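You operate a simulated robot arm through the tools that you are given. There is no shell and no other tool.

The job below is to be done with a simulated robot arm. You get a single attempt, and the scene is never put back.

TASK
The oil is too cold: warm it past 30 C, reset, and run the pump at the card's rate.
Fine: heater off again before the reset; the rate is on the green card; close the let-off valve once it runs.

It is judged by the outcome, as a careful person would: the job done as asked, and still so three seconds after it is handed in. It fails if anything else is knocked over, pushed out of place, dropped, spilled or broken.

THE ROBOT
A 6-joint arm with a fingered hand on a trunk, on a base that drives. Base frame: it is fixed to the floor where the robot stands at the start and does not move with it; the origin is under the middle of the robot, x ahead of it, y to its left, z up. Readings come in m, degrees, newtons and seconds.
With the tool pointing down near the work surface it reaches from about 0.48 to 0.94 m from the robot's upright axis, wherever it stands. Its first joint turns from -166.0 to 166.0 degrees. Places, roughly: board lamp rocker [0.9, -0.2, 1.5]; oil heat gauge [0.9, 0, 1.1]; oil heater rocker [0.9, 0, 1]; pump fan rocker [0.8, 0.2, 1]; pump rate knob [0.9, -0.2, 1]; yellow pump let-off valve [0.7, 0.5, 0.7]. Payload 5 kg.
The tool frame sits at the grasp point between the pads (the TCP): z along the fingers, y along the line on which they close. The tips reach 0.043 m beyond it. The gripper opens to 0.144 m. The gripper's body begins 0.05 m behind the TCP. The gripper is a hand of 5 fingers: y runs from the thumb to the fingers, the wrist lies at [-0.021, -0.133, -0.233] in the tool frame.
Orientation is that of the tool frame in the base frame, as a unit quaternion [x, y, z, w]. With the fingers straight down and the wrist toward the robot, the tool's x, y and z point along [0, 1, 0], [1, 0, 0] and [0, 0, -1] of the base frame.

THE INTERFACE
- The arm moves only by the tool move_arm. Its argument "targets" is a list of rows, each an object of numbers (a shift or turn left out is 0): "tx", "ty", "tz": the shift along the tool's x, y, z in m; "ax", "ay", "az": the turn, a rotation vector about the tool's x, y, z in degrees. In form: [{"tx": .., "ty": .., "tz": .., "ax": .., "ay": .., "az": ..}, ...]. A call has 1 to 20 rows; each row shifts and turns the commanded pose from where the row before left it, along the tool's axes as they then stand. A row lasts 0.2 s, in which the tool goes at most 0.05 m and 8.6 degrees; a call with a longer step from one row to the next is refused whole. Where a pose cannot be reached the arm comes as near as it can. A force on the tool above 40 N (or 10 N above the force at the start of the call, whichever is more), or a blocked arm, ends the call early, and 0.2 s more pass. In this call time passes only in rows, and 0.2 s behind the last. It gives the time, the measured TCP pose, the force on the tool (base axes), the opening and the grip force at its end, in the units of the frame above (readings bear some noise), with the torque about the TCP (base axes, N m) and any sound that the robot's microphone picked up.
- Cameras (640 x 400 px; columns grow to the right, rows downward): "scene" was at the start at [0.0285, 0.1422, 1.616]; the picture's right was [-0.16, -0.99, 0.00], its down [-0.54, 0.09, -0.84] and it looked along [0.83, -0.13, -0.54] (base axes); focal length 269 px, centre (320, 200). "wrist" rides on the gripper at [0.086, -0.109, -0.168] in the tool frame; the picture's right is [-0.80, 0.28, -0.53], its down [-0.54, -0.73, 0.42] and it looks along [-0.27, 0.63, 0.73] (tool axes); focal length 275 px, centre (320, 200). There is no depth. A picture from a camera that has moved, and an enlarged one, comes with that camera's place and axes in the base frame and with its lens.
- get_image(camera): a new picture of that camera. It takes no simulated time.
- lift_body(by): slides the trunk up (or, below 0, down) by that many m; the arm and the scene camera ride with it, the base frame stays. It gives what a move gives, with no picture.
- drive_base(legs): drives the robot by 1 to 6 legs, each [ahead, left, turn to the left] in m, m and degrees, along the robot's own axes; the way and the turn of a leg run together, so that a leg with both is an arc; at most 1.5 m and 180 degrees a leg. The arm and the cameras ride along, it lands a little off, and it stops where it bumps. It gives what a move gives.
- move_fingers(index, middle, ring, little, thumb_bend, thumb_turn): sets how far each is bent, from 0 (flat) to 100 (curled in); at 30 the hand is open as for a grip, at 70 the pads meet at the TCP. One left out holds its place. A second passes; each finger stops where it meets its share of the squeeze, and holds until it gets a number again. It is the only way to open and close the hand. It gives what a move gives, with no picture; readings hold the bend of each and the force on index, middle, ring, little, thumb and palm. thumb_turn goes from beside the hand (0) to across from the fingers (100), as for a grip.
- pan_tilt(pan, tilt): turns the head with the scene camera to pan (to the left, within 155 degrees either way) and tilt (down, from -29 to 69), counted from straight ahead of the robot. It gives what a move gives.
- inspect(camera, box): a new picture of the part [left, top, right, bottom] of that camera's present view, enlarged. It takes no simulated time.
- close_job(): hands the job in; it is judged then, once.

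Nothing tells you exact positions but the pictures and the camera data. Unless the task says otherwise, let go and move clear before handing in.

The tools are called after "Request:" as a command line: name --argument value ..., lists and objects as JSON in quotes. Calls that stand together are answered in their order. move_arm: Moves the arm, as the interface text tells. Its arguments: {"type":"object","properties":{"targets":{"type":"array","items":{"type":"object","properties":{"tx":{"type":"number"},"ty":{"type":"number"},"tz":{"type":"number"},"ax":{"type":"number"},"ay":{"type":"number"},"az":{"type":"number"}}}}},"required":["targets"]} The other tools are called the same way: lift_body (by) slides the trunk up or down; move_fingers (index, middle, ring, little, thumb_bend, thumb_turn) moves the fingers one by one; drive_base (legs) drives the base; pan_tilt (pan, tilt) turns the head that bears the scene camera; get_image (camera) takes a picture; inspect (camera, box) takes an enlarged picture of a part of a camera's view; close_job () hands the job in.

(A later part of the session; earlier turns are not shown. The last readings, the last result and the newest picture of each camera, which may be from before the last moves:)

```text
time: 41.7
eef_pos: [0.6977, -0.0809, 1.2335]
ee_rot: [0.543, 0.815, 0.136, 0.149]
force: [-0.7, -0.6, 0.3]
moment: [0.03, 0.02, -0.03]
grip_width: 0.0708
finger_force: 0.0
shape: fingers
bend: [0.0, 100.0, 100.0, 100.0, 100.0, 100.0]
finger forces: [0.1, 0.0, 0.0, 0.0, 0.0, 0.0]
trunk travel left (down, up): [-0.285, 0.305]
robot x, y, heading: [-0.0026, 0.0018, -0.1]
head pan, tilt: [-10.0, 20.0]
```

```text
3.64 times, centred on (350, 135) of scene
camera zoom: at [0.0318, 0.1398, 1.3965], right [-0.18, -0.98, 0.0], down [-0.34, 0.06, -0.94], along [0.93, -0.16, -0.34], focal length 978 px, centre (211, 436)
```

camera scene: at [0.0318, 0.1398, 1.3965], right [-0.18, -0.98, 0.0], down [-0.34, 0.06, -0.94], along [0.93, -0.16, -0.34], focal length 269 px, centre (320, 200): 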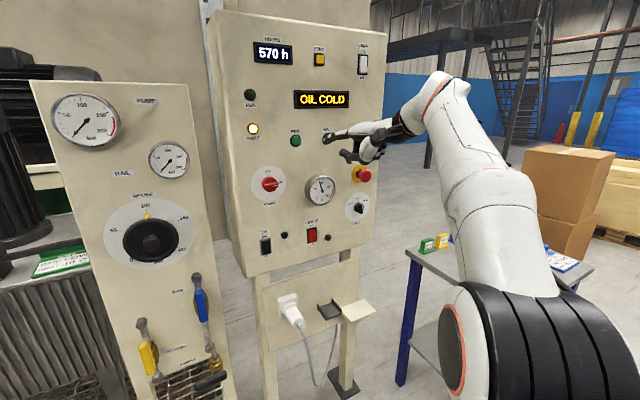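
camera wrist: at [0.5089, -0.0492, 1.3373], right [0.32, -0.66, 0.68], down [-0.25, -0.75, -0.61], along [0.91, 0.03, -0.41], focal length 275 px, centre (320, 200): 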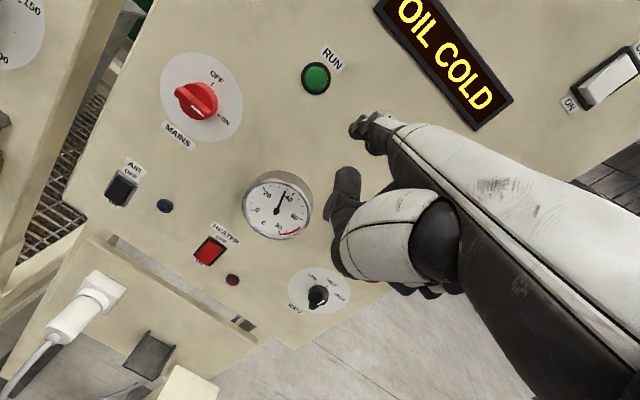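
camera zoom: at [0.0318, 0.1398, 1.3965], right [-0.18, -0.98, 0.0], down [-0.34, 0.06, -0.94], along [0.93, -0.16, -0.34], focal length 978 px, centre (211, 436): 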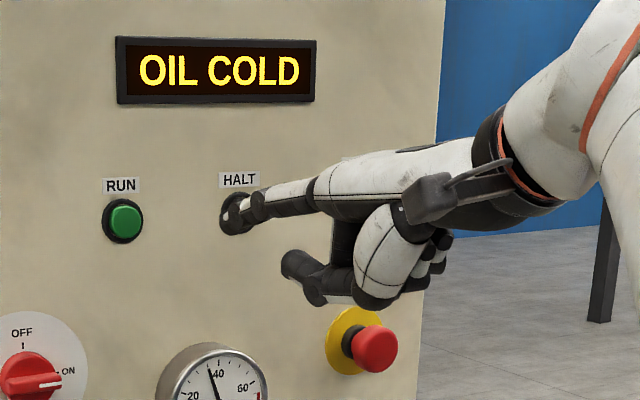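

The pointer on the rate knob stands at HALF; the card wants LOW. Next I'll move sideways to bring the index in front of the blue RESET button.

Request:
move_arm --targets '[{"tx": -0.0395, "ty": -0.0007, "tz": 0.004}, {"tx": -0.0395, "ty": -0.0007, "tz": 0.004}, {"tx": -0.0395, "ty": -0.0007, "tz": 0.004}, {"tx": -0.0395, "ty": -0.0007, "tz": 0.004}]'

Request:
inspect --camera "scene" --box '[290, 80, 410, 190]'

Request:
get_image --camera "wrist"

```text
time: 42.7
eef_pos: [0.7456, -0.2259, 1.2163]
ee_rot: [0.544, 0.814, 0.136, 0.151]
force: [1.5, 0.2, -0.6]
moment: [-0.01, 0.02, -0.03]
grip_width: 0.0711
finger_force: 0.0
shape: fingers
bend: [0.0, 100.0, 100.0, 100.0, 100.0, 100.0]
finger forces: [0.1, 0.0, 0.0, 0.1, 0.0, 0.1]
out of reach, approached as far as the arm can: row 4
trunk travel left (down, up): [-0.285, 0.305]
robot x, y, heading: [-0.0023, -0.0002, -0.1]
head pan, tilt: [-10.0, 20.0]
```

```text
3.64 times, centred on (350, 135) of scene
camera zoom: at [0.032, 0.1397, 1.3966], right [-0.18, -0.98, 0.0], down [-0.34, 0.06, -0.94], along [0.93, -0.16, -0.34], focal length 978 px, centre (211, 436)
```

zoom: 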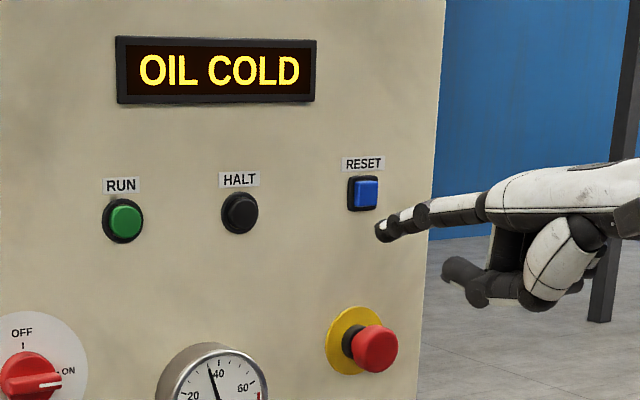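

```text
taken
camera wrist: at [0.5564, -0.1956, 1.32], right [0.32, -0.66, 0.68], down [-0.25, -0.75, -0.61], along [0.91, 0.03, -0.41], focal length 275 px, centre (320, 200)
```

wrist: 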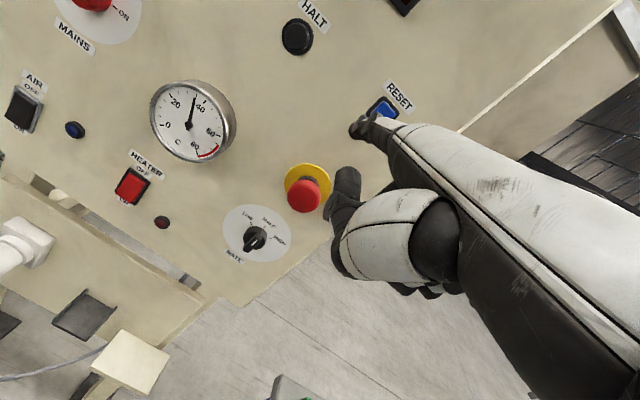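

RESET is in view just above and ahead of the fingertip, but the arm is at its reach there. I'll raise the trunk by 0.15 m for more reach and then bring the hand back to the button's height.

Request:
lift_body --by 0.15

Request:
move_arm --targets '[{"tx": 0.0042, "ty": -0.0165, "tz": 0.0384}, {"tx": 0.0042, "ty": -0.0165, "tz": 0.0384}, {"tx": 0.0042, "ty": -0.0165, "tz": 0.0384}]'

Request:
get_image --camera "scene"

```text
time: 44.5
eef_pos: [0.7449, -0.2257, 1.3669]
ee_rot: [0.544, 0.814, 0.135, 0.151]
force: [0.2, -0.2, -0.4]
moment: [-0.03, -0.02, -0.03]
grip_width: 0.0707
finger_force: 0.0
shape: fingers
bend: [0.0, 100.0, 100.0, 100.0, 100.0, 100.0]
finger forces: [0.1, 0.1, 0.1, 0.0, 0.0, 0.0]
trunk travel left (down, up): [-0.435, 0.155]
robot x, y, heading: [-0.0018, 0.0011, 0.2]
head pan, tilt: [-10.0, 20.0]
```

```text
time: 45.2
eef_pos: [0.7422, -0.2287, 1.2378]
ee_rot: [0.544, 0.814, 0.135, 0.151]
force: [1.7, -0.8, -1.0]
moment: [0.03, 0.08, 0.07]
grip_width: 0.0707
finger_force: 0.1
shape: fingers
bend: [0.0, 100.0, 100.0, 100.0, 100.0, 100.0]
finger forces: [0.1, 0.0, 0.1, 0.0, 0.0, 0.1]
trunk travel left (down, up): [-0.435, 0.155]
robot x, y, heading: [-0.0004, -0.0017, -0.1]
head pan, tilt: [-10.0, 20.0]
```

```text
taken
camera scene: at [0.0332, 0.139, 1.5466], right [-0.18, -0.98, 0.0], down [-0.34, 0.06, -0.94], along [0.92, -0.16, -0.34], focal length 269 px, centre (320, 200)
```

scene: 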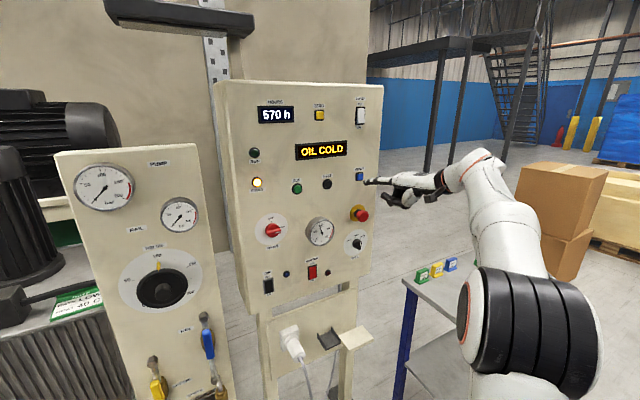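

Request:
inspect --camera "scene" --box '[310, 150, 410, 230]'

Request:
inspect --camera "wrist" --box '[290, 60, 470, 180]'

```text
5.00 times, centred on (360, 190) of scene
camera zoom: at [0.0332, 0.139, 1.5466], right [-0.18, -0.98, 0.0], down [-0.34, 0.06, -0.94], along [0.92, -0.16, -0.34], focal length 1345 px, centre (120, 250)
```

zoom: 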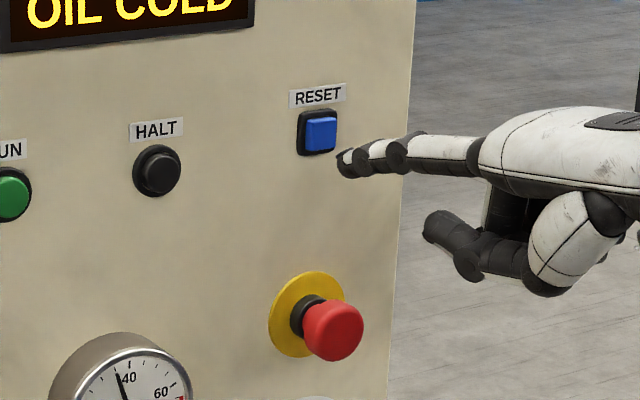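

```text
3.33 times, centred on (380, 120) of wrist
camera zoom: at [0.5555, -0.1971, 1.3412], right [0.32, -0.66, 0.68], down [-0.25, -0.75, -0.61], along [0.91, 0.03, -0.41], focal length 918 px, centre (120, 467)
```

zoom: 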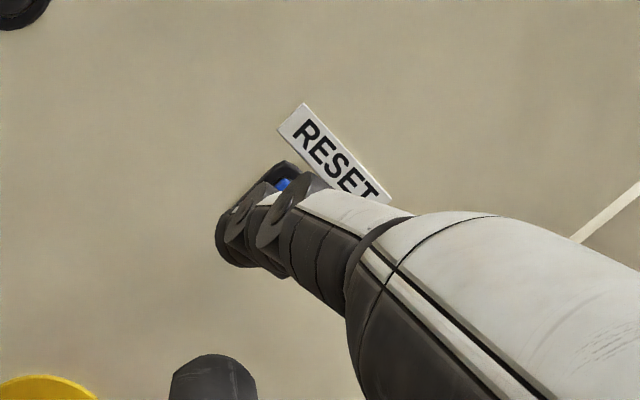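

Request:
move_arm --targets '[{"tx": -0.0105, "ty": 0.016, "tz": 0.0078}, {"tx": -0.0105, "ty": 0.016, "tz": 0.0078}]'

Request:
inspect --camera "scene" --box '[310, 150, 410, 230]'

Request:
inspect --camera "wrist" --box '[290, 60, 470, 180]'

```text
time: 45.9
eef_pos: [0.7853, -0.2342, 1.2376]
ee_rot: [0.544, 0.814, 0.136, 0.15]
force: [0.1, 0.6, 0.1]
moment: [0.02, 0.02, 0.01]
grip_width: 0.0709
finger_force: 0.2
shape: fingers
bend: [0.0, 100.0, 100.0, 100.0, 100.0, 100.0]
finger forces: [0.0, 0.1, 0.0, 0.0, 0.0, 0.0]
trunk travel left (down, up): [-0.435, 0.155]
robot x, y, heading: [0.0016, -0.0007, -0.0]
head pan, tilt: [-10.0, 20.0]
```

```text
5.00 times, centred on (360, 190) of scene
camera zoom: at [0.0324, 0.1396, 1.5465], right [-0.18, -0.98, 0.0], down [-0.34, 0.06, -0.94], along [0.93, -0.16, -0.34], focal length 1345 px, centre (120, 250)
```

zoom: 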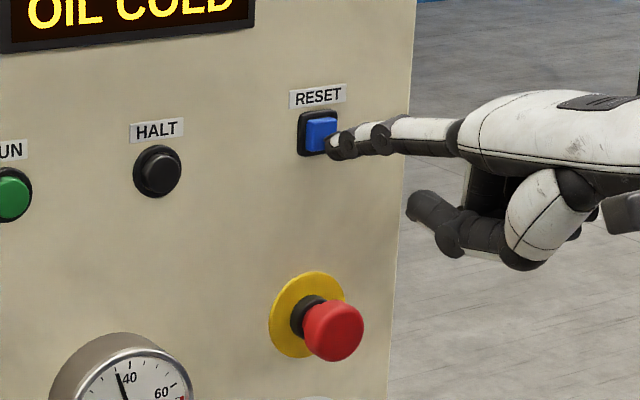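

```text
3.33 times, centred on (380, 120) of wrist
camera zoom: at [0.5969, -0.2022, 1.3418], right [0.32, -0.66, 0.68], down [-0.25, -0.75, -0.61], along [0.91, 0.03, -0.41], focal length 918 px, centre (120, 467)
```

zoom: 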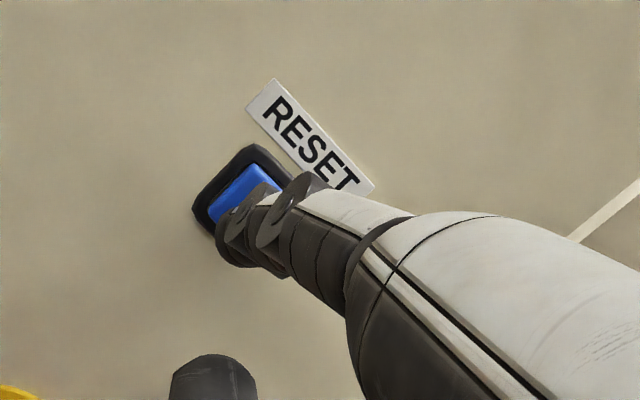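

The tip is right in front of the blue button; I'll push straight in with small steps.

Request:
move_arm --targets '[{"tx": -0.0002, "ty": 0.0089, "tz": -0.0006}, {"tx": 0.0002, "ty": 0.0074, "tz": 0.0031}, {"tx": 0.0002, "ty": 0.0074, "tz": 0.0031}, {"tx": 0.0002, "ty": 0.0074, "tz": 0.0031}]'

Request:
inspect --camera "scene" --box '[230, 100, 410, 220]'

```text
time: 46.8
eef_pos: [0.8023, -0.2282, 1.2521]
ee_rot: [0.546, 0.812, 0.136, 0.156]
force: [-24.1, -5.4, 2.5]
moment: [0.46, -1.55, 0.96]
grip_width: 0.0664
finger_force: 11.9
shape: fingers
bend: [2.0, 100.0, 100.0, 100.0, 100.0, 100.0]
finger forces: [24.5, 0.0, 0.0, 0.1, 0.1, 0.1]
trunk travel left (down, up): [-0.435, 0.155]
robot x, y, heading: [-0.0007, -0.0021, -0.2]
head pan, tilt: [-10.0, 20.0]
heard: click
stopped in row 4: the force on the tool passed its limit at 46 N (the readings are from after the stop); the commanded pose is now the measured one
```

```text
3.33 times, centred on (320, 160) of scene
camera zoom: at [0.0271, 0.1383, 1.5468], right [-0.18, -0.98, 0.0], down [-0.33, 0.06, -0.94], along [0.93, -0.17, -0.34], focal length 897 px, centre (320, 333)
```

zoom: 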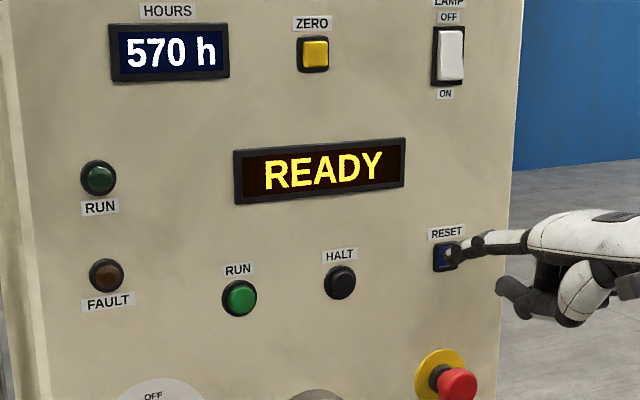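

The display now says READY and the fault lamp is dark. I'll retreat, lower the trunk and level the finger to work on the rate knob, keeping clear of the emergency stop.

Request:
move_arm --targets '[{"tx": -0.0009, "ty": -0.0304, "tz": -0.0126}, {"tx": -0.0009, "ty": -0.0304, "tz": -0.0126}, {"tx": -0.0009, "ty": -0.0304, "tz": -0.0126}, {"tx": -0.0005, "ty": -0.0184, "tz": -0.0077}]'

Request:
lift_body --by -0.15

Request:
move_arm --targets '[{"ax": -6.67}, {"ax": -6.67}, {"ax": -6.67}]'

Request:
get_image --camera "scene"

Request:
get_image --camera "wrist"

```text
time: 47.8
eef_pos: [0.6985, -0.2717, 1.2486]
ee_rot: [0.545, 0.813, 0.135, 0.154]
force: [-0.3, -0.5, -0.1]
moment: [0.0, -0.03, -0.03]
grip_width: 0.0711
finger_force: 0.0
shape: fingers
bend: [0.0, 100.0, 100.0, 100.0, 100.0, 100.0]
finger forces: [0.1, 0.0, 0.0, 0.0, 0.1, 0.0]
trunk travel left (down, up): [-0.435, 0.155]
robot x, y, heading: [-0.0009, -0.0019, -0.2]
head pan, tilt: [-10.0, 20.0]
```

```text
time: 49.5
eef_pos: [0.6992, -0.2734, 1.0979]
ee_rot: [0.545, 0.813, 0.135, 0.154]
force: [-0.1, 0.2, 0.6]
moment: [0.01, -0.03, 0.01]
grip_width: 0.0704
finger_force: 0.1
shape: fingers
bend: [0.0, 100.0, 100.0, 100.0, 100.0, 100.0]
finger forces: [0.0, 0.1, 0.1, 0.1, 0.1, 0.0]
trunk travel left (down, up): [-0.285, 0.305]
robot x, y, heading: [-0.0026, -0.0003, -0.3]
head pan, tilt: [-10.0, 20.0]
```

```text
time: 50.3
eef_pos: [0.6999, -0.2728, 1.0995]
ee_rot: [0.51, 0.776, 0.275, 0.248]
force: [-0.2, 0.2, 0.8]
moment: [-0.01, 0.01, -0.04]
grip_width: 0.0706
finger_force: 0.1
shape: fingers
bend: [0.0, 100.0, 100.0, 100.0, 100.0, 100.0]
finger forces: [0.0, 0.0, 0.0, 0.0, 0.1, 0.0]
trunk travel left (down, up): [-0.285, 0.305]
robot x, y, heading: [-0.0017, -0.0021, -0.5]
head pan, tilt: [-10.0, 20.0]
```

```text
taken
camera scene: at [0.0315, 0.1394, 1.3966], right [-0.18, -0.98, 0.0], down [-0.34, 0.06, -0.94], along [0.92, -0.17, -0.34], focal length 269 px, centre (320, 200)
```

scene: 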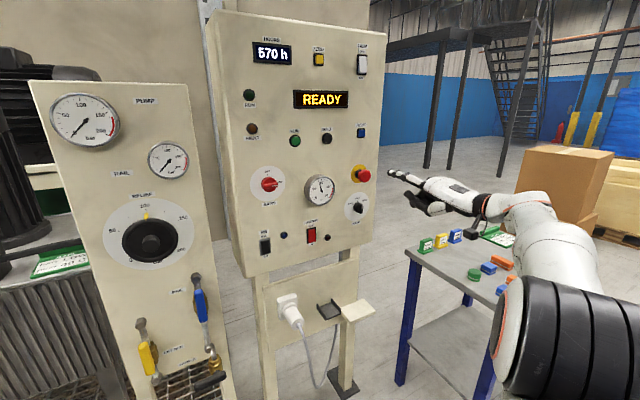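

```text
taken
camera wrist: at [0.4862, -0.2559, 1.1381], right [0.12, -0.74, 0.66], down [0.0, -0.67, -0.74], along [0.99, 0.09, -0.08], focal length 275 px, centre (320, 200)
```

wrist: 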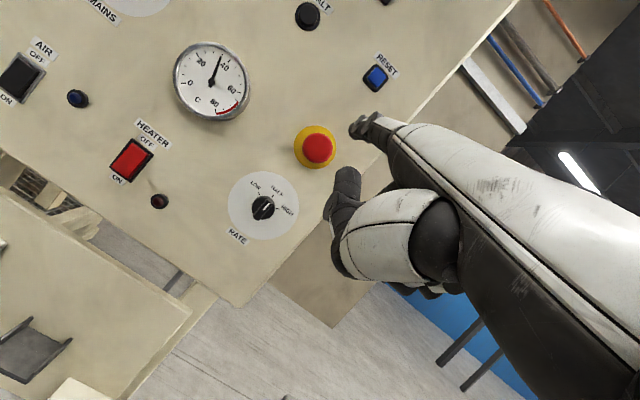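

Request:
inspect --camera "wrist" --box '[210, 150, 310, 250]'

Request:
inspect --camera "scene" --box '[320, 150, 420, 230]'

```text
4.00 times, centred on (260, 200) of wrist
camera zoom: at [0.4862, -0.2559, 1.1381], right [0.12, -0.74, 0.66], down [0.0, -0.67, -0.74], along [0.99, 0.09, -0.08], focal length 1101 px, centre (560, 200)
```

zoom: 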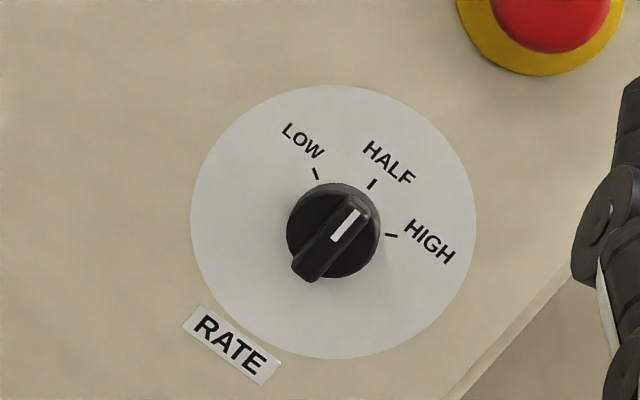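

```text
5.00 times, centred on (370, 190) of scene
camera zoom: at [0.0315, 0.1394, 1.3966], right [-0.18, -0.98, 0.0], down [-0.34, 0.06, -0.94], along [0.92, -0.17, -0.34], focal length 1345 px, centre (70, 250)
```

zoom: 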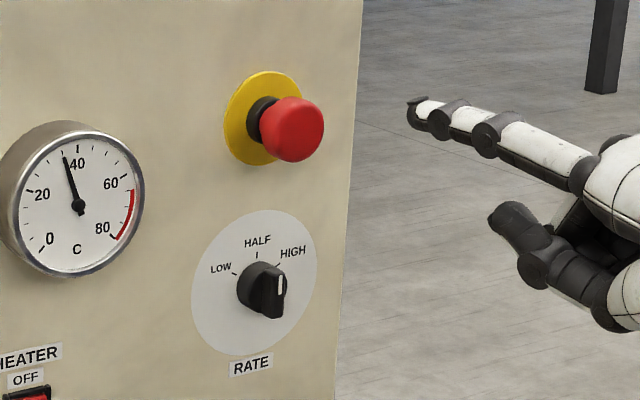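

To place the finger beside the knob precisely, I need better depth for the board. I'll take close views from both cameras.

Request:
inspect --camera "wrist" --box '[0, 40, 160, 200]'

Request:
inspect --camera "wrist" --box '[280, 0, 440, 160]'

Request:
inspect --camera "scene" --box '[240, 110, 400, 270]'

```text
2.50 times, centred on (80, 120) of wrist
camera zoom: at [0.4862, -0.2559, 1.1381], right [0.12, -0.74, 0.66], down [0.0, -0.67, -0.74], along [0.99, 0.09, -0.08], focal length 688 px, centre (920, 400)
```

zoom: 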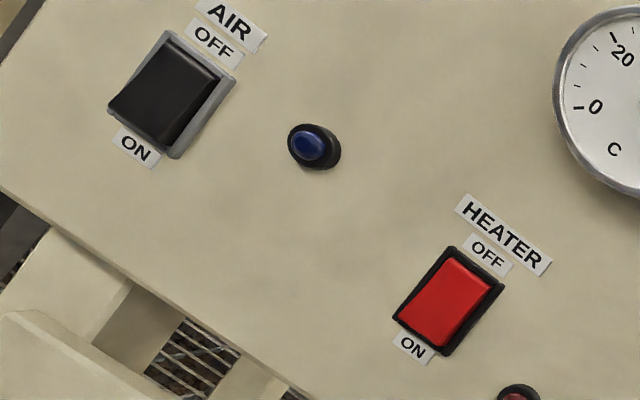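

```text
2.50 times, centred on (360, 80) of wrist
camera zoom: at [0.4862, -0.2559, 1.1381], right [0.12, -0.74, 0.66], down [0.0, -0.67, -0.74], along [0.99, 0.09, -0.08], focal length 688 px, centre (220, 500)
```

zoom: 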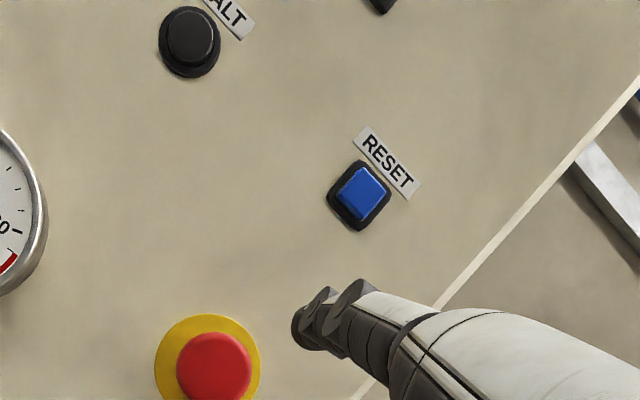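

```text
2.50 times, centred on (320, 190) of scene
camera zoom: at [0.0315, 0.1394, 1.3966], right [-0.18, -0.98, 0.0], down [-0.34, 0.06, -0.94], along [0.92, -0.17, -0.34], focal length 673 px, centre (320, 225)
```

zoom: 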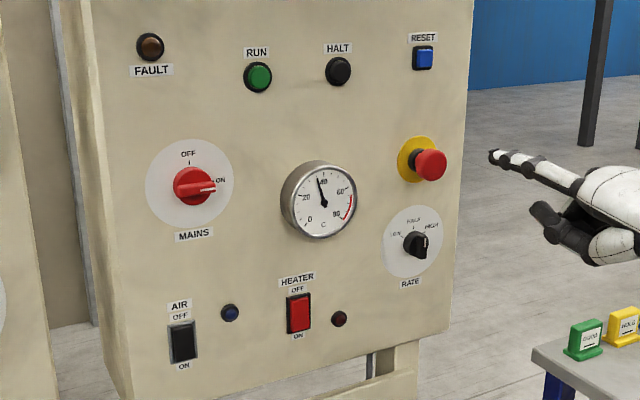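

With better triangulation the board is yawed about 18°, the knob centre is near (0.912, -0.160, 1.038), and the fingertip at (0.775, -0.209, 1.195). I'll go down well off the board, then forward to a spot just right of the knob's upper end.

Request:
move_arm --targets '[{"tx": -0.0007, "ty": -0.0245, "tz": 0.0257}, {"tx": -0.0007, "ty": -0.0245, "tz": 0.0257}, {"tx": -0.0007, "ty": -0.0245, "tz": 0.0257}, {"tx": -0.0007, "ty": -0.0245, "tz": 0.0257}, {"tx": -0.0017, "ty": 0.0242, "tz": 0.0229}, {"tx": -0.0017, "ty": 0.0242, "tz": 0.0229}]'

Request:
get_image --camera "scene"

Request:
get_image --camera "wrist"

Request:
inspect --camera "scene" --box '[330, 170, 410, 230]'

```text
time: 51.7
eef_pos: [0.7687, -0.2685, 0.9574]
ee_rot: [0.51, 0.777, 0.275, 0.245]
force: [-1.1, 0.4, 0.5]
moment: [0.0, -0.01, 0.0]
grip_width: 0.0707
finger_force: 0.0
shape: fingers
bend: [0.0, 100.0, 100.0, 100.0, 100.0, 100.0]
finger forces: [0.0, 0.1, 0.1, 0.1, 0.0, 0.0]
trunk travel left (down, up): [-0.285, 0.305]
robot x, y, heading: [0.0005, 0.0012, -0.2]
head pan, tilt: [-10.0, 20.0]
```

```text
taken
camera scene: at [0.0312, 0.1393, 1.3966], right [-0.18, -0.98, 0.0], down [-0.34, 0.06, -0.94], along [0.92, -0.17, -0.34], focal length 269 px, centre (320, 200)
```

scene: 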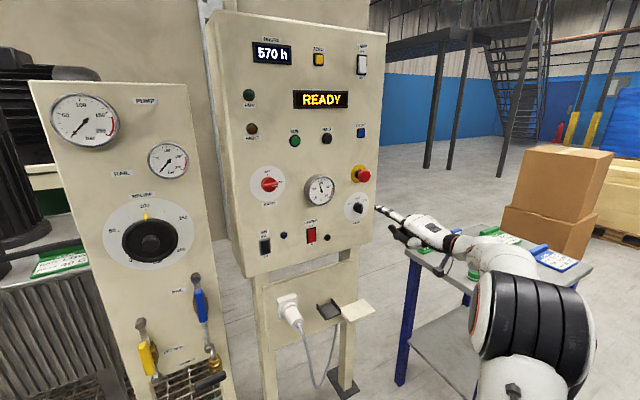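

```text
taken
camera wrist: at [0.5573, -0.2514, 0.9967], right [0.12, -0.74, 0.66], down [0.0, -0.67, -0.74], along [0.99, 0.09, -0.08], focal length 275 px, centre (320, 200)
```

wrist: 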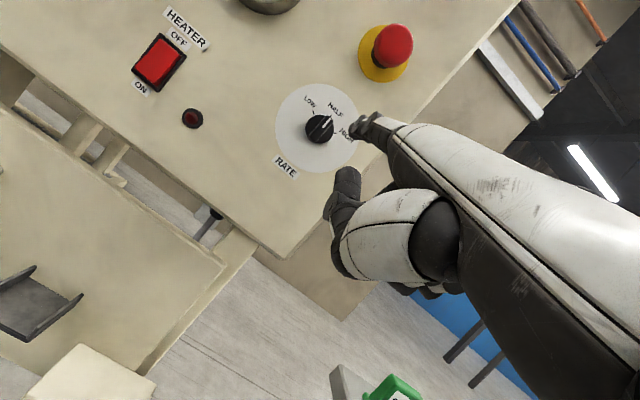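

```text
6.67 times, centred on (370, 200) of scene
camera zoom: at [0.0312, 0.1393, 1.3966], right [-0.18, -0.98, 0.0], down [-0.34, 0.06, -0.94], along [0.92, -0.17, -0.34], focal length 1794 px, centre (-13, 200)
```

zoom: 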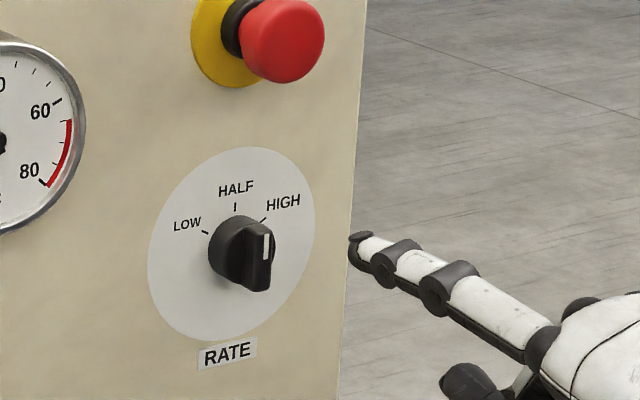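

The predicted positions match the pictures within a few millimetres. I'll go forward to about 3 cm off the board beside the knob.

Request:
move_arm --targets '[{"tx": -0.0013, "ty": 0.0178, "tz": 0.0168}, {"tx": -0.0013, "ty": 0.0178, "tz": 0.0168}]'

Request:
inspect --camera "scene" --box '[330, 180, 390, 225]'

Request:
inspect --camera "wrist" --box '[240, 60, 400, 180]'

```text
time: 52.3
eef_pos: [0.8145, -0.2534, 0.957]
ee_rot: [0.511, 0.776, 0.274, 0.247]
force: [-0.9, 0.1, -0.5]
moment: [-0.02, 0.0, -0.04]
grip_width: 0.0708
finger_force: 0.2
shape: fingers
bend: [0.0, 100.0, 100.0, 100.0, 100.0, 100.0]
finger forces: [0.0, 0.1, 0.1, 0.0, 0.0, 0.0]
trunk travel left (down, up): [-0.285, 0.305]
robot x, y, heading: [-0.0033, 0.0002, -0.3]
head pan, tilt: [-10.0, 20.0]
```

```text
8.89 times, centred on (360, 202) of scene
camera zoom: at [0.0314, 0.1393, 1.3966], right [-0.18, -0.98, 0.0], down [-0.34, 0.06, -0.94], along [0.92, -0.17, -0.34], focal length 2392 px, centre (-36, 178)
```

zoom: 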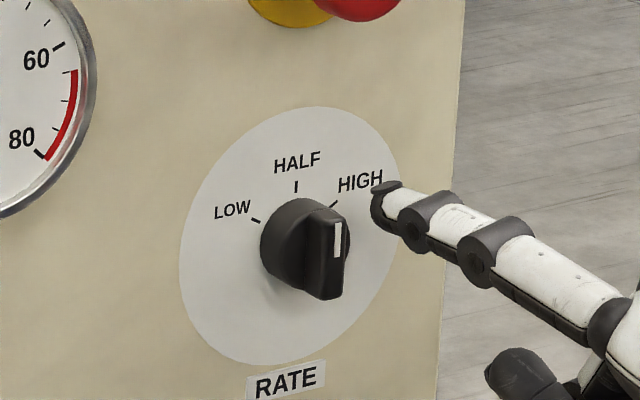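

```text
3.33 times, centred on (320, 120) of wrist
camera zoom: at [0.6024, -0.2361, 0.9974], right [0.12, -0.74, 0.66], down [0.0, -0.67, -0.74], along [0.99, 0.09, -0.08], focal length 918 px, centre (320, 467)
```

zoom: 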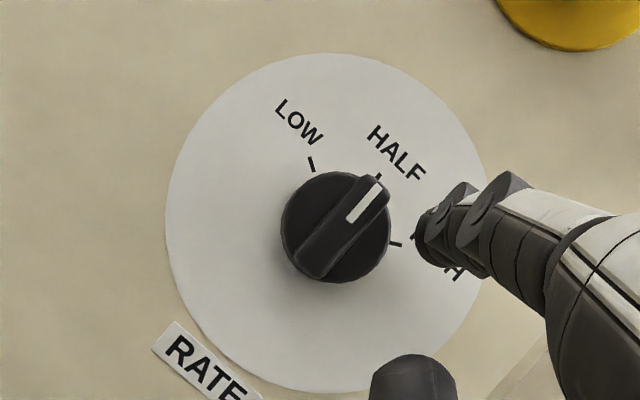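

The fingertip is to the right of the knob's upper end. I'll go in the last centimetre and a half, then check for contact.

Request:
move_arm --targets '[{"tx": -0.0008, "ty": 0.0085, "tz": 0.0026}, {"tx": -0.0004, "ty": 0.0051, "tz": 0.0048}]'

Request:
inspect --camera "scene" --box '[330, 180, 390, 225]'

Request:
inspect --camera "wrist" --box '[240, 60, 400, 180]'

```text
time: 52.9
eef_pos: [0.8299, -0.2485, 0.9609]
ee_rot: [0.511, 0.776, 0.275, 0.247]
force: [0.1, 0.1, 0.1]
moment: [0.0, 0.0, 0.02]
grip_width: 0.0708
finger_force: 0.0
shape: fingers
bend: [0.0, 100.0, 100.0, 100.0, 100.0, 100.0]
finger forces: [0.1, 0.1, 0.1, 0.1, 0.0, 0.1]
trunk travel left (down, up): [-0.285, 0.305]
robot x, y, heading: [0.0008, -0.0009, -0.1]
head pan, tilt: [-10.0, 20.0]
```

```text
8.89 times, centred on (360, 202) of scene
camera zoom: at [0.0313, 0.1394, 1.3966], right [-0.18, -0.98, 0.0], down [-0.34, 0.06, -0.94], along [0.92, -0.17, -0.34], focal length 2392 px, centre (-36, 178)
```

zoom: 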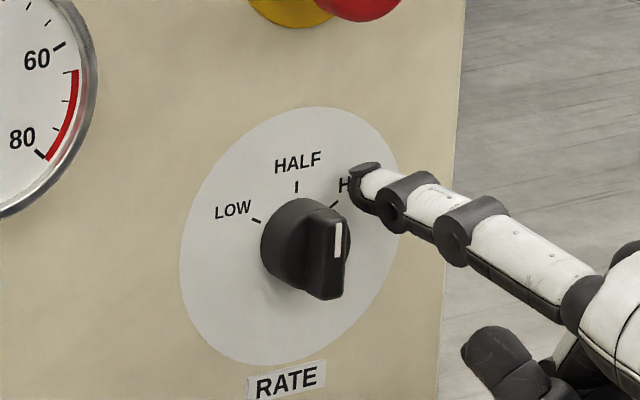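

```text
3.33 times, centred on (320, 120) of wrist
camera zoom: at [0.6169, -0.2316, 1.0008], right [0.12, -0.74, 0.66], down [0.0, -0.67, -0.74], along [0.99, 0.09, -0.08], focal length 918 px, centre (320, 467)
```

zoom: 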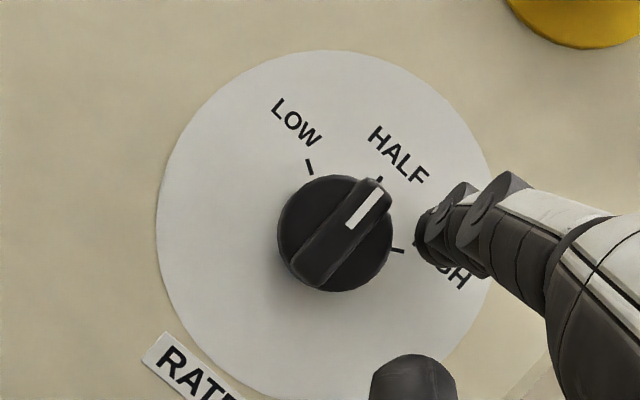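

Request:
move_arm --targets '[{"tx": 0.0004, "ty": -0.0027, "tz": 0.0029}, {"tx": 0.005, "ty": 0.0006, "tz": -0.0002}, {"tx": 0.005, "ty": 0.0006, "tz": -0.0002}]'

Request:
inspect --camera "scene" --box '[330, 180, 390, 225]'

Request:
inspect --camera "wrist" --box '[240, 60, 400, 180]'

```text
time: 53.7
eef_pos: [0.826, -0.2401, 0.9564]
ee_rot: [0.51, 0.777, 0.274, 0.246]
force: [0.4, -1.1, -0.6]
moment: [0.19, 0.03, -0.19]
grip_width: 0.0711
finger_force: 0.9
shape: fingers
bend: [0.0, 100.0, 100.0, 100.0, 100.0, 100.0]
finger forces: [1.8, 0.0, 0.0, 0.0, 0.0, 0.0]
trunk travel left (down, up): [-0.285, 0.305]
robot x, y, heading: [-0.0021, 0.0037, -0.4]
head pan, tilt: [-10.0, 20.0]
```

```text
8.89 times, centred on (360, 202) of scene
camera zoom: at [0.0316, 0.1391, 1.3966], right [-0.18, -0.98, 0.0], down [-0.34, 0.06, -0.94], along [0.92, -0.17, -0.34], focal length 2392 px, centre (-36, 178)
```

zoom: 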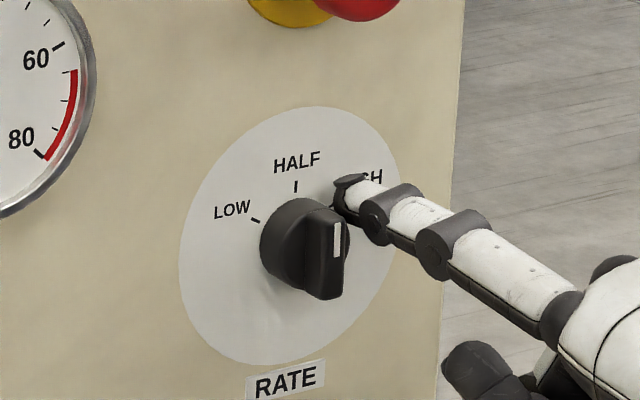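

```text
3.33 times, centred on (320, 120) of wrist
camera zoom: at [0.613, -0.2223, 0.9966], right [0.12, -0.74, 0.66], down [0.0, -0.67, -0.74], along [0.99, 0.09, -0.08], focal length 918 px, centre (320, 467)
```

zoom: 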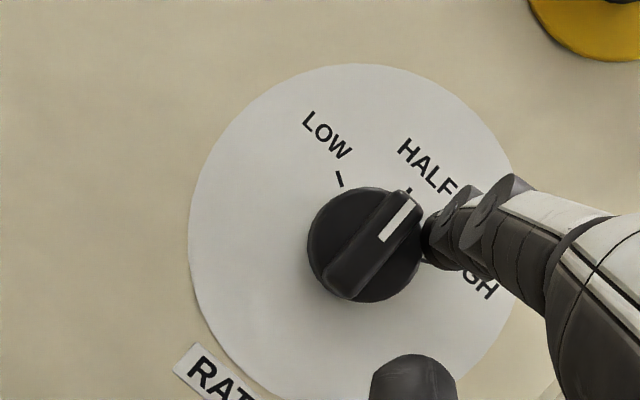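

The tip seems to be touching the round base rather than the bar, so I'll back out a few millimetres and push left against the bar only.

Request:
move_arm --targets '[{"tx": -0.003, "ty": -0.0003, "tz": 0.0001}, {"tx": 0.0001, "ty": -0.0031, "tz": -0.007}, {"tx": 0.004, "ty": 0.0004, "tz": -0.0002}, {"tx": 0.005, "ty": 0.0006, "tz": -0.0002}]'

Request:
inspect --camera "scene" --box '[330, 180, 390, 225]'

Request:
inspect --camera "wrist" --box '[240, 60, 400, 180]'

```text
time: 54.7
eef_pos: [0.8171, -0.2353, 0.96]
ee_rot: [0.511, 0.777, 0.274, 0.246]
force: [0.8, -1.3, -0.2]
moment: [0.18, 0.11, -0.21]
grip_width: 0.0706
finger_force: 0.7
shape: fingers
bend: [0.0, 100.0, 100.0, 100.0, 100.0, 100.0]
finger forces: [1.9, 0.1, 0.0, 0.0, 0.0, 0.1]
trunk travel left (down, up): [-0.285, 0.305]
robot x, y, heading: [-0.0058, -0.0042, -0.2]
head pan, tilt: [-10.0, 20.0]
```

```text
8.89 times, centred on (360, 202) of scene
camera zoom: at [0.0316, 0.1392, 1.3966], right [-0.18, -0.98, 0.0], down [-0.34, 0.06, -0.94], along [0.92, -0.17, -0.34], focal length 2392 px, centre (-36, 178)
```

zoom: 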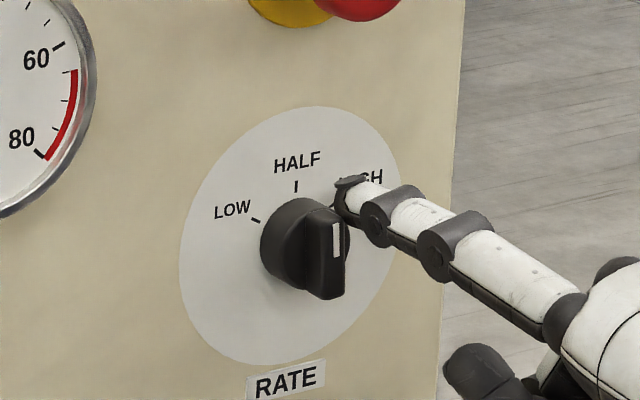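

```text
3.33 times, centred on (320, 120) of wrist
camera zoom: at [0.604, -0.2192, 0.9999], right [0.12, -0.74, 0.66], down [0.0, -0.67, -0.74], along [0.99, 0.09, -0.08], focal length 918 px, centre (320, 467)
```

zoom: 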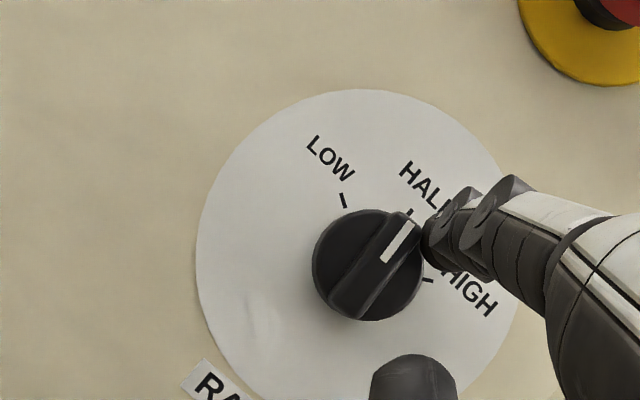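

Request:
move_arm --targets '[{"tx": 0.005, "ty": 0.0006, "tz": -0.0002}, {"tx": 0.005, "ty": 0.0006, "tz": -0.0002}]'

Request:
inspect --camera "scene" --box '[330, 180, 390, 225]'

Request:
inspect --camera "wrist" --box '[240, 60, 400, 180]'

```text
time: 55.3
eef_pos: [0.813, -0.2262, 0.9606]
ee_rot: [0.51, 0.777, 0.275, 0.246]
force: [0.1, -1.3, 0.2]
moment: [0.07, -0.05, -0.06]
grip_width: 0.0711
finger_force: 0.0
shape: fingers
bend: [0.0, 100.0, 100.0, 100.0, 100.0, 100.0]
finger forces: [0.6, 0.0, 0.1, 0.0, 0.0, 0.0]
trunk travel left (down, up): [-0.285, 0.305]
robot x, y, heading: [-0.0011, -0.0009, 0.1]
head pan, tilt: [-10.0, 20.0]
```

```text
8.89 times, centred on (360, 202) of scene
camera zoom: at [0.0315, 0.1393, 1.3966], right [-0.18, -0.98, 0.0], down [-0.34, 0.06, -0.94], along [0.92, -0.17, -0.34], focal length 2392 px, centre (-36, 178)
```

zoom: 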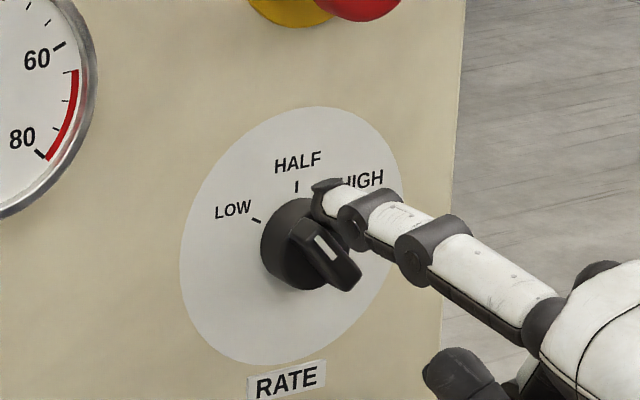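

```text
3.33 times, centred on (320, 120) of wrist
camera zoom: at [0.6005, -0.2095, 1.0002], right [0.12, -0.74, 0.66], down [0.0, -0.67, -0.74], along [0.99, 0.09, -0.08], focal length 918 px, centre (320, 467)
```

zoom: 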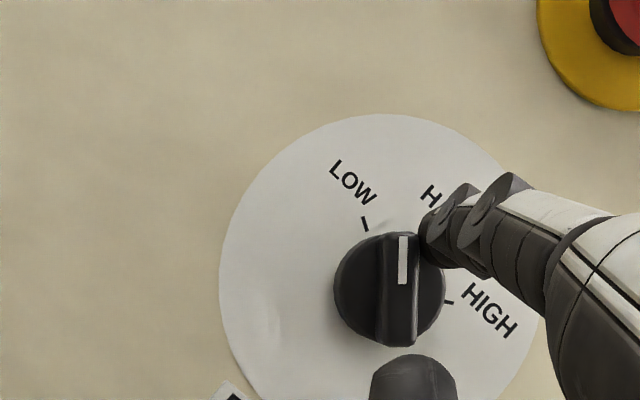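

The knob is turning toward LOW. I'll push a bit further.

Request:
move_arm --targets '[{"tx": 0.004, "ty": 0.0005, "tz": -0.0002}, {"tx": 0.002, "ty": 0.0003, "tz": -0.0001}]'

Request:
inspect --camera "scene" --box '[330, 180, 390, 225]'

Request:
inspect --camera "wrist" --box '[240, 60, 400, 180]'

```text
time: 55.9
eef_pos: [0.8107, -0.2194, 0.9605]
ee_rot: [0.51, 0.777, 0.275, 0.246]
force: [-0.2, -0.8, 0.6]
moment: [0.05, 0.02, -0.01]
grip_width: 0.0709
finger_force: 0.4
shape: fingers
bend: [0.0, 100.0, 100.0, 100.0, 100.0, 100.0]
finger forces: [0.2, 0.0, 0.0, 0.0, 0.0, 0.0]
trunk travel left (down, up): [-0.285, 0.305]
robot x, y, heading: [-0.0037, 0.0001, -0.1]
head pan, tilt: [-10.0, 20.0]
```

```text
8.89 times, centred on (360, 202) of scene
camera zoom: at [0.0314, 0.1394, 1.3966], right [-0.18, -0.98, 0.0], down [-0.34, 0.06, -0.94], along [0.92, -0.17, -0.34], focal length 2392 px, centre (-36, 178)
```

zoom: 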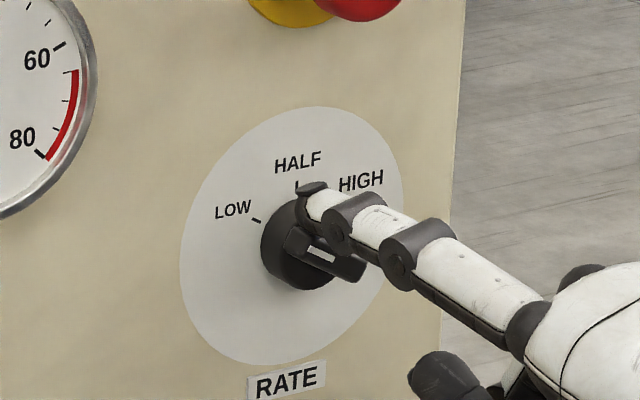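

```text
3.33 times, centred on (320, 120) of wrist
camera zoom: at [0.5985, -0.2027, 1.0003], right [0.12, -0.74, 0.66], down [0.0, -0.67, -0.74], along [0.99, 0.09, -0.08], focal length 918 px, centre (320, 467)
```

zoom: 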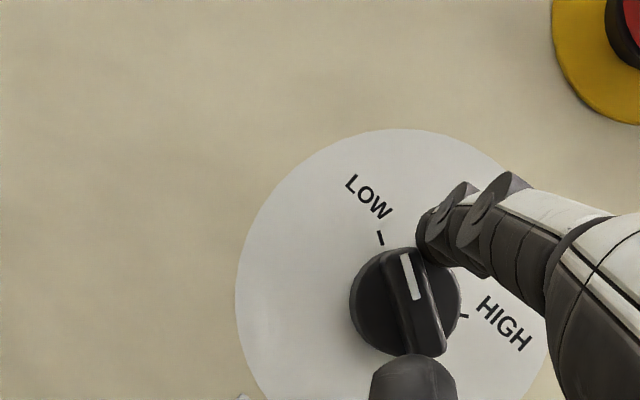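

The pointer now lines up with the LOW tick. I'll draw the finger away to the right and back, and check it from both cameras.

Request:
move_arm --targets '[{"tx": -0.004, "ty": -0.0005, "tz": 0.0002}, {"tx": 0.0015, "ty": -0.0217, "tz": -0.0206}, {"tx": 0.0015, "ty": -0.0217, "tz": -0.0206}, {"tx": 0.0015, "ty": -0.0217, "tz": -0.0206}]'

Request:
inspect --camera "scene" --box '[320, 160, 400, 220]'

Request:
inspect --camera "wrist" --box '[260, 90, 420, 210]'

Request:
get_image --camera "scene"

```text
time: 56.9
eef_pos: [0.7271, -0.2502, 0.9622]
ee_rot: [0.51, 0.777, 0.275, 0.246]
force: [0.3, -1.0, -0.7]
moment: [0.01, 0.01, -0.02]
grip_width: 0.0707
finger_force: 0.1
shape: fingers
bend: [0.0, 100.0, 100.0, 100.0, 100.0, 100.0]
finger forces: [0.0, 0.0, 0.1, 0.1, 0.0, 0.0]
trunk travel left (down, up): [-0.285, 0.305]
robot x, y, heading: [-0.0025, 0.0008, -0.1]
head pan, tilt: [-10.0, 20.0]
```

```text
6.67 times, centred on (360, 190) of scene
camera zoom: at [0.0316, 0.1395, 1.3966], right [-0.18, -0.98, 0.0], down [-0.34, 0.06, -0.94], along [0.92, -0.17, -0.34], focal length 1794 px, centre (53, 267)
```

zoom: 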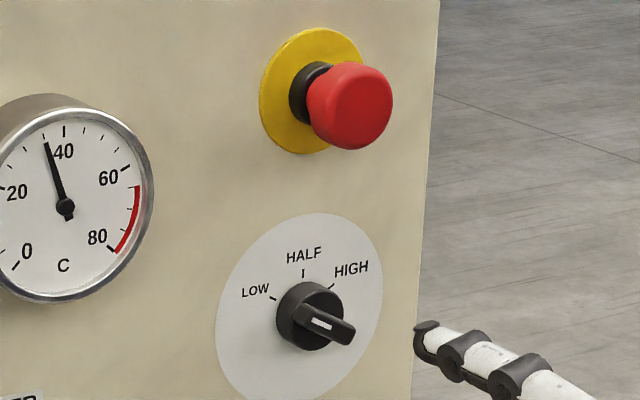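

```text
3.33 times, centred on (340, 150) of wrist
camera zoom: at [0.5139, -0.2332, 1.0019], right [0.12, -0.74, 0.66], down [0.0, -0.67, -0.74], along [0.99, 0.09, -0.08], focal length 918 px, centre (253, 367)
```

zoom: 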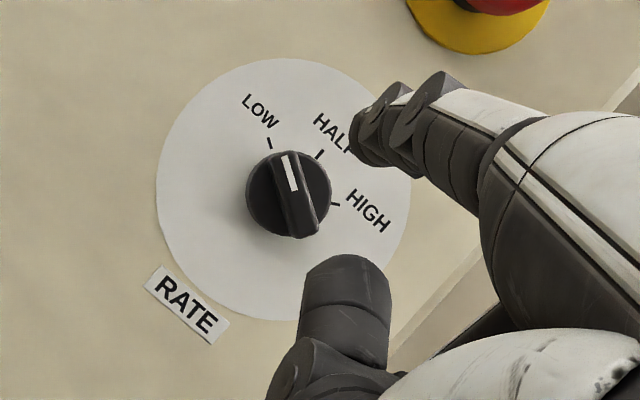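

```text
taken
camera scene: at [0.0316, 0.1395, 1.3966], right [-0.18, -0.98, 0.0], down [-0.34, 0.06, -0.94], along [0.92, -0.17, -0.34], focal length 269 px, centre (320, 200)
```

scene: 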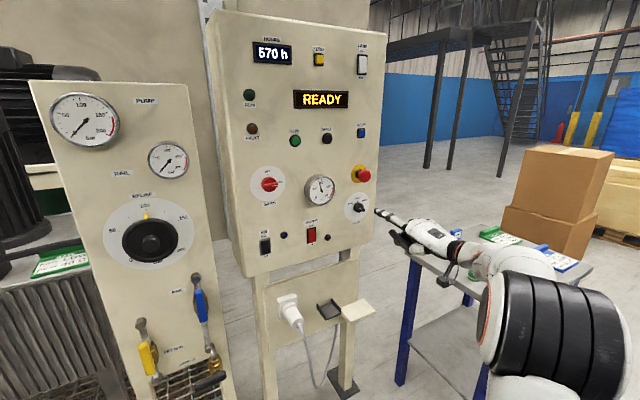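

The knob stands at LOW and the oil is still about 36 °C. Next I'll carry the finger, well off the board, up and left to the green RUN button.

Request:
move_arm --targets '[{"tx": 0.0018, "ty": -0.0254, "tz": -0.024}, {"tx": 0.0258, "ty": 0.023, "tz": -0.0223}, {"tx": 0.0258, "ty": 0.023, "tz": -0.0223}, {"tx": 0.0258, "ty": 0.023, "tz": -0.0223}, {"tx": 0.0258, "ty": 0.023, "tz": -0.0223}, {"tx": 0.0258, "ty": 0.023, "tz": -0.0223}, {"tx": 0.0258, "ty": 0.023, "tz": -0.0223}, {"tx": 0.0258, "ty": 0.023, "tz": -0.0223}, {"tx": 0.0258, "ty": 0.023, "tz": -0.0223}, {"tx": -0.0015, "ty": 0.0212, "tz": 0.0201}, {"tx": -0.0015, "ty": 0.0212, "tz": 0.0201}]'

Request:
inspect --camera "scene" --box '[240, 80, 380, 190]'

Request:
get_image --camera "wrist"

```text
time: 59.3
eef_pos: [0.6799, -0.0263, 1.1924]
ee_rot: [0.511, 0.776, 0.275, 0.246]
force: [-0.3, -0.4, -0.3]
moment: [0.07, -0.04, 0.01]
grip_width: 0.0711
finger_force: 0.1
shape: fingers
bend: [0.0, 100.0, 100.0, 100.0, 100.0, 100.0]
finger forces: [0.0, 0.0, 0.0, 0.1, 0.1, 0.0]
trunk travel left (down, up): [-0.285, 0.305]
robot x, y, heading: [0.0021, -0.0004, -0.2]
head pan, tilt: [-10.0, 20.0]
```

```text
3.64 times, centred on (310, 135) of scene
camera zoom: at [0.0316, 0.1393, 1.3965], right [-0.18, -0.98, 0.0], down [-0.34, 0.06, -0.94], along [0.92, -0.17, -0.34], focal length 978 px, centre (356, 436)
```

zoom: 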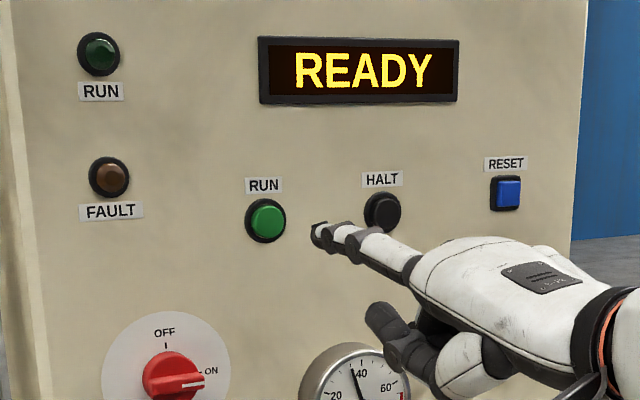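

```text
taken
camera wrist: at [0.4668, -0.0097, 1.2322], right [0.12, -0.74, 0.66], down [0.0, -0.67, -0.74], along [0.99, 0.09, -0.08], focal length 275 px, centre (320, 200)
```

wrist: 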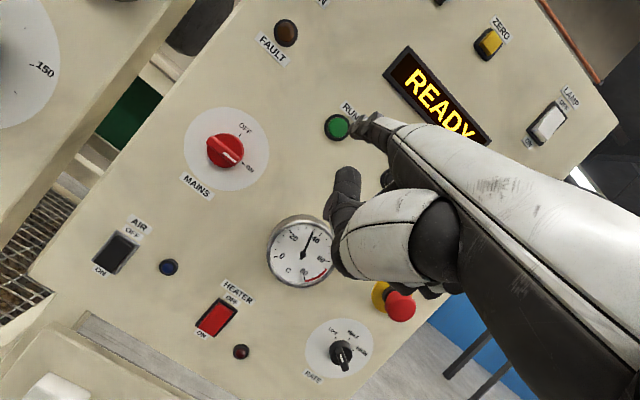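

The tip is lined up with RUN. I'll move in and press with small steps.

Request:
move_arm --targets '[{"tx": 0.0009, "ty": 0.0194, "tz": 0.016}, {"tx": 0.0009, "ty": 0.0194, "tz": 0.016}, {"tx": -0.0004, "ty": 0.0058, "tz": 0.0055}, {"tx": -0.0004, "ty": 0.0058, "tz": 0.0055}, {"tx": -0.0004, "ty": 0.0058, "tz": 0.0055}, {"tx": -0.0004, "ty": 0.0058, "tz": 0.0055}, {"tx": -0.0004, "ty": 0.0058, "tz": 0.0055}]'

Request:
inspect --camera "scene" --box '[240, 80, 380, 190]'

```text
time: 60.9
eef_pos: [0.7543, 0.0045, 1.2001]
ee_rot: [0.51, 0.776, 0.275, 0.249]
force: [-23.9, -8.1, -5.4]
moment: [0.47, -2.08, 0.83]
grip_width: 0.0688
finger_force: 12.2
shape: fingers
bend: [1.0, 100.0, 100.0, 100.0, 100.0, 100.0]
finger forces: [25.5, 0.0, 0.1, 0.0, 0.1, 0.0]
trunk travel left (down, up): [-0.285, 0.305]
robot x, y, heading: [-0.0037, -0.0015, -0.5]
head pan, tilt: [-10.0, 20.0]
heard: click
stopped in row 7: the force on the tool passed its limit at 43 N (the readings are from after the stop); the commanded pose is now the measured one
```

```text
3.64 times, centred on (310, 135) of scene
camera zoom: at [0.028, 0.1381, 1.3967], right [-0.18, -0.98, 0.0], down [-0.33, 0.06, -0.94], along [0.93, -0.17, -0.34], focal length 978 px, centre (356, 436)
```

zoom: 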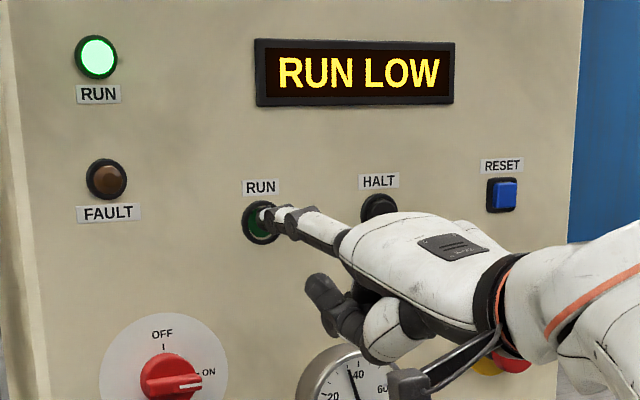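

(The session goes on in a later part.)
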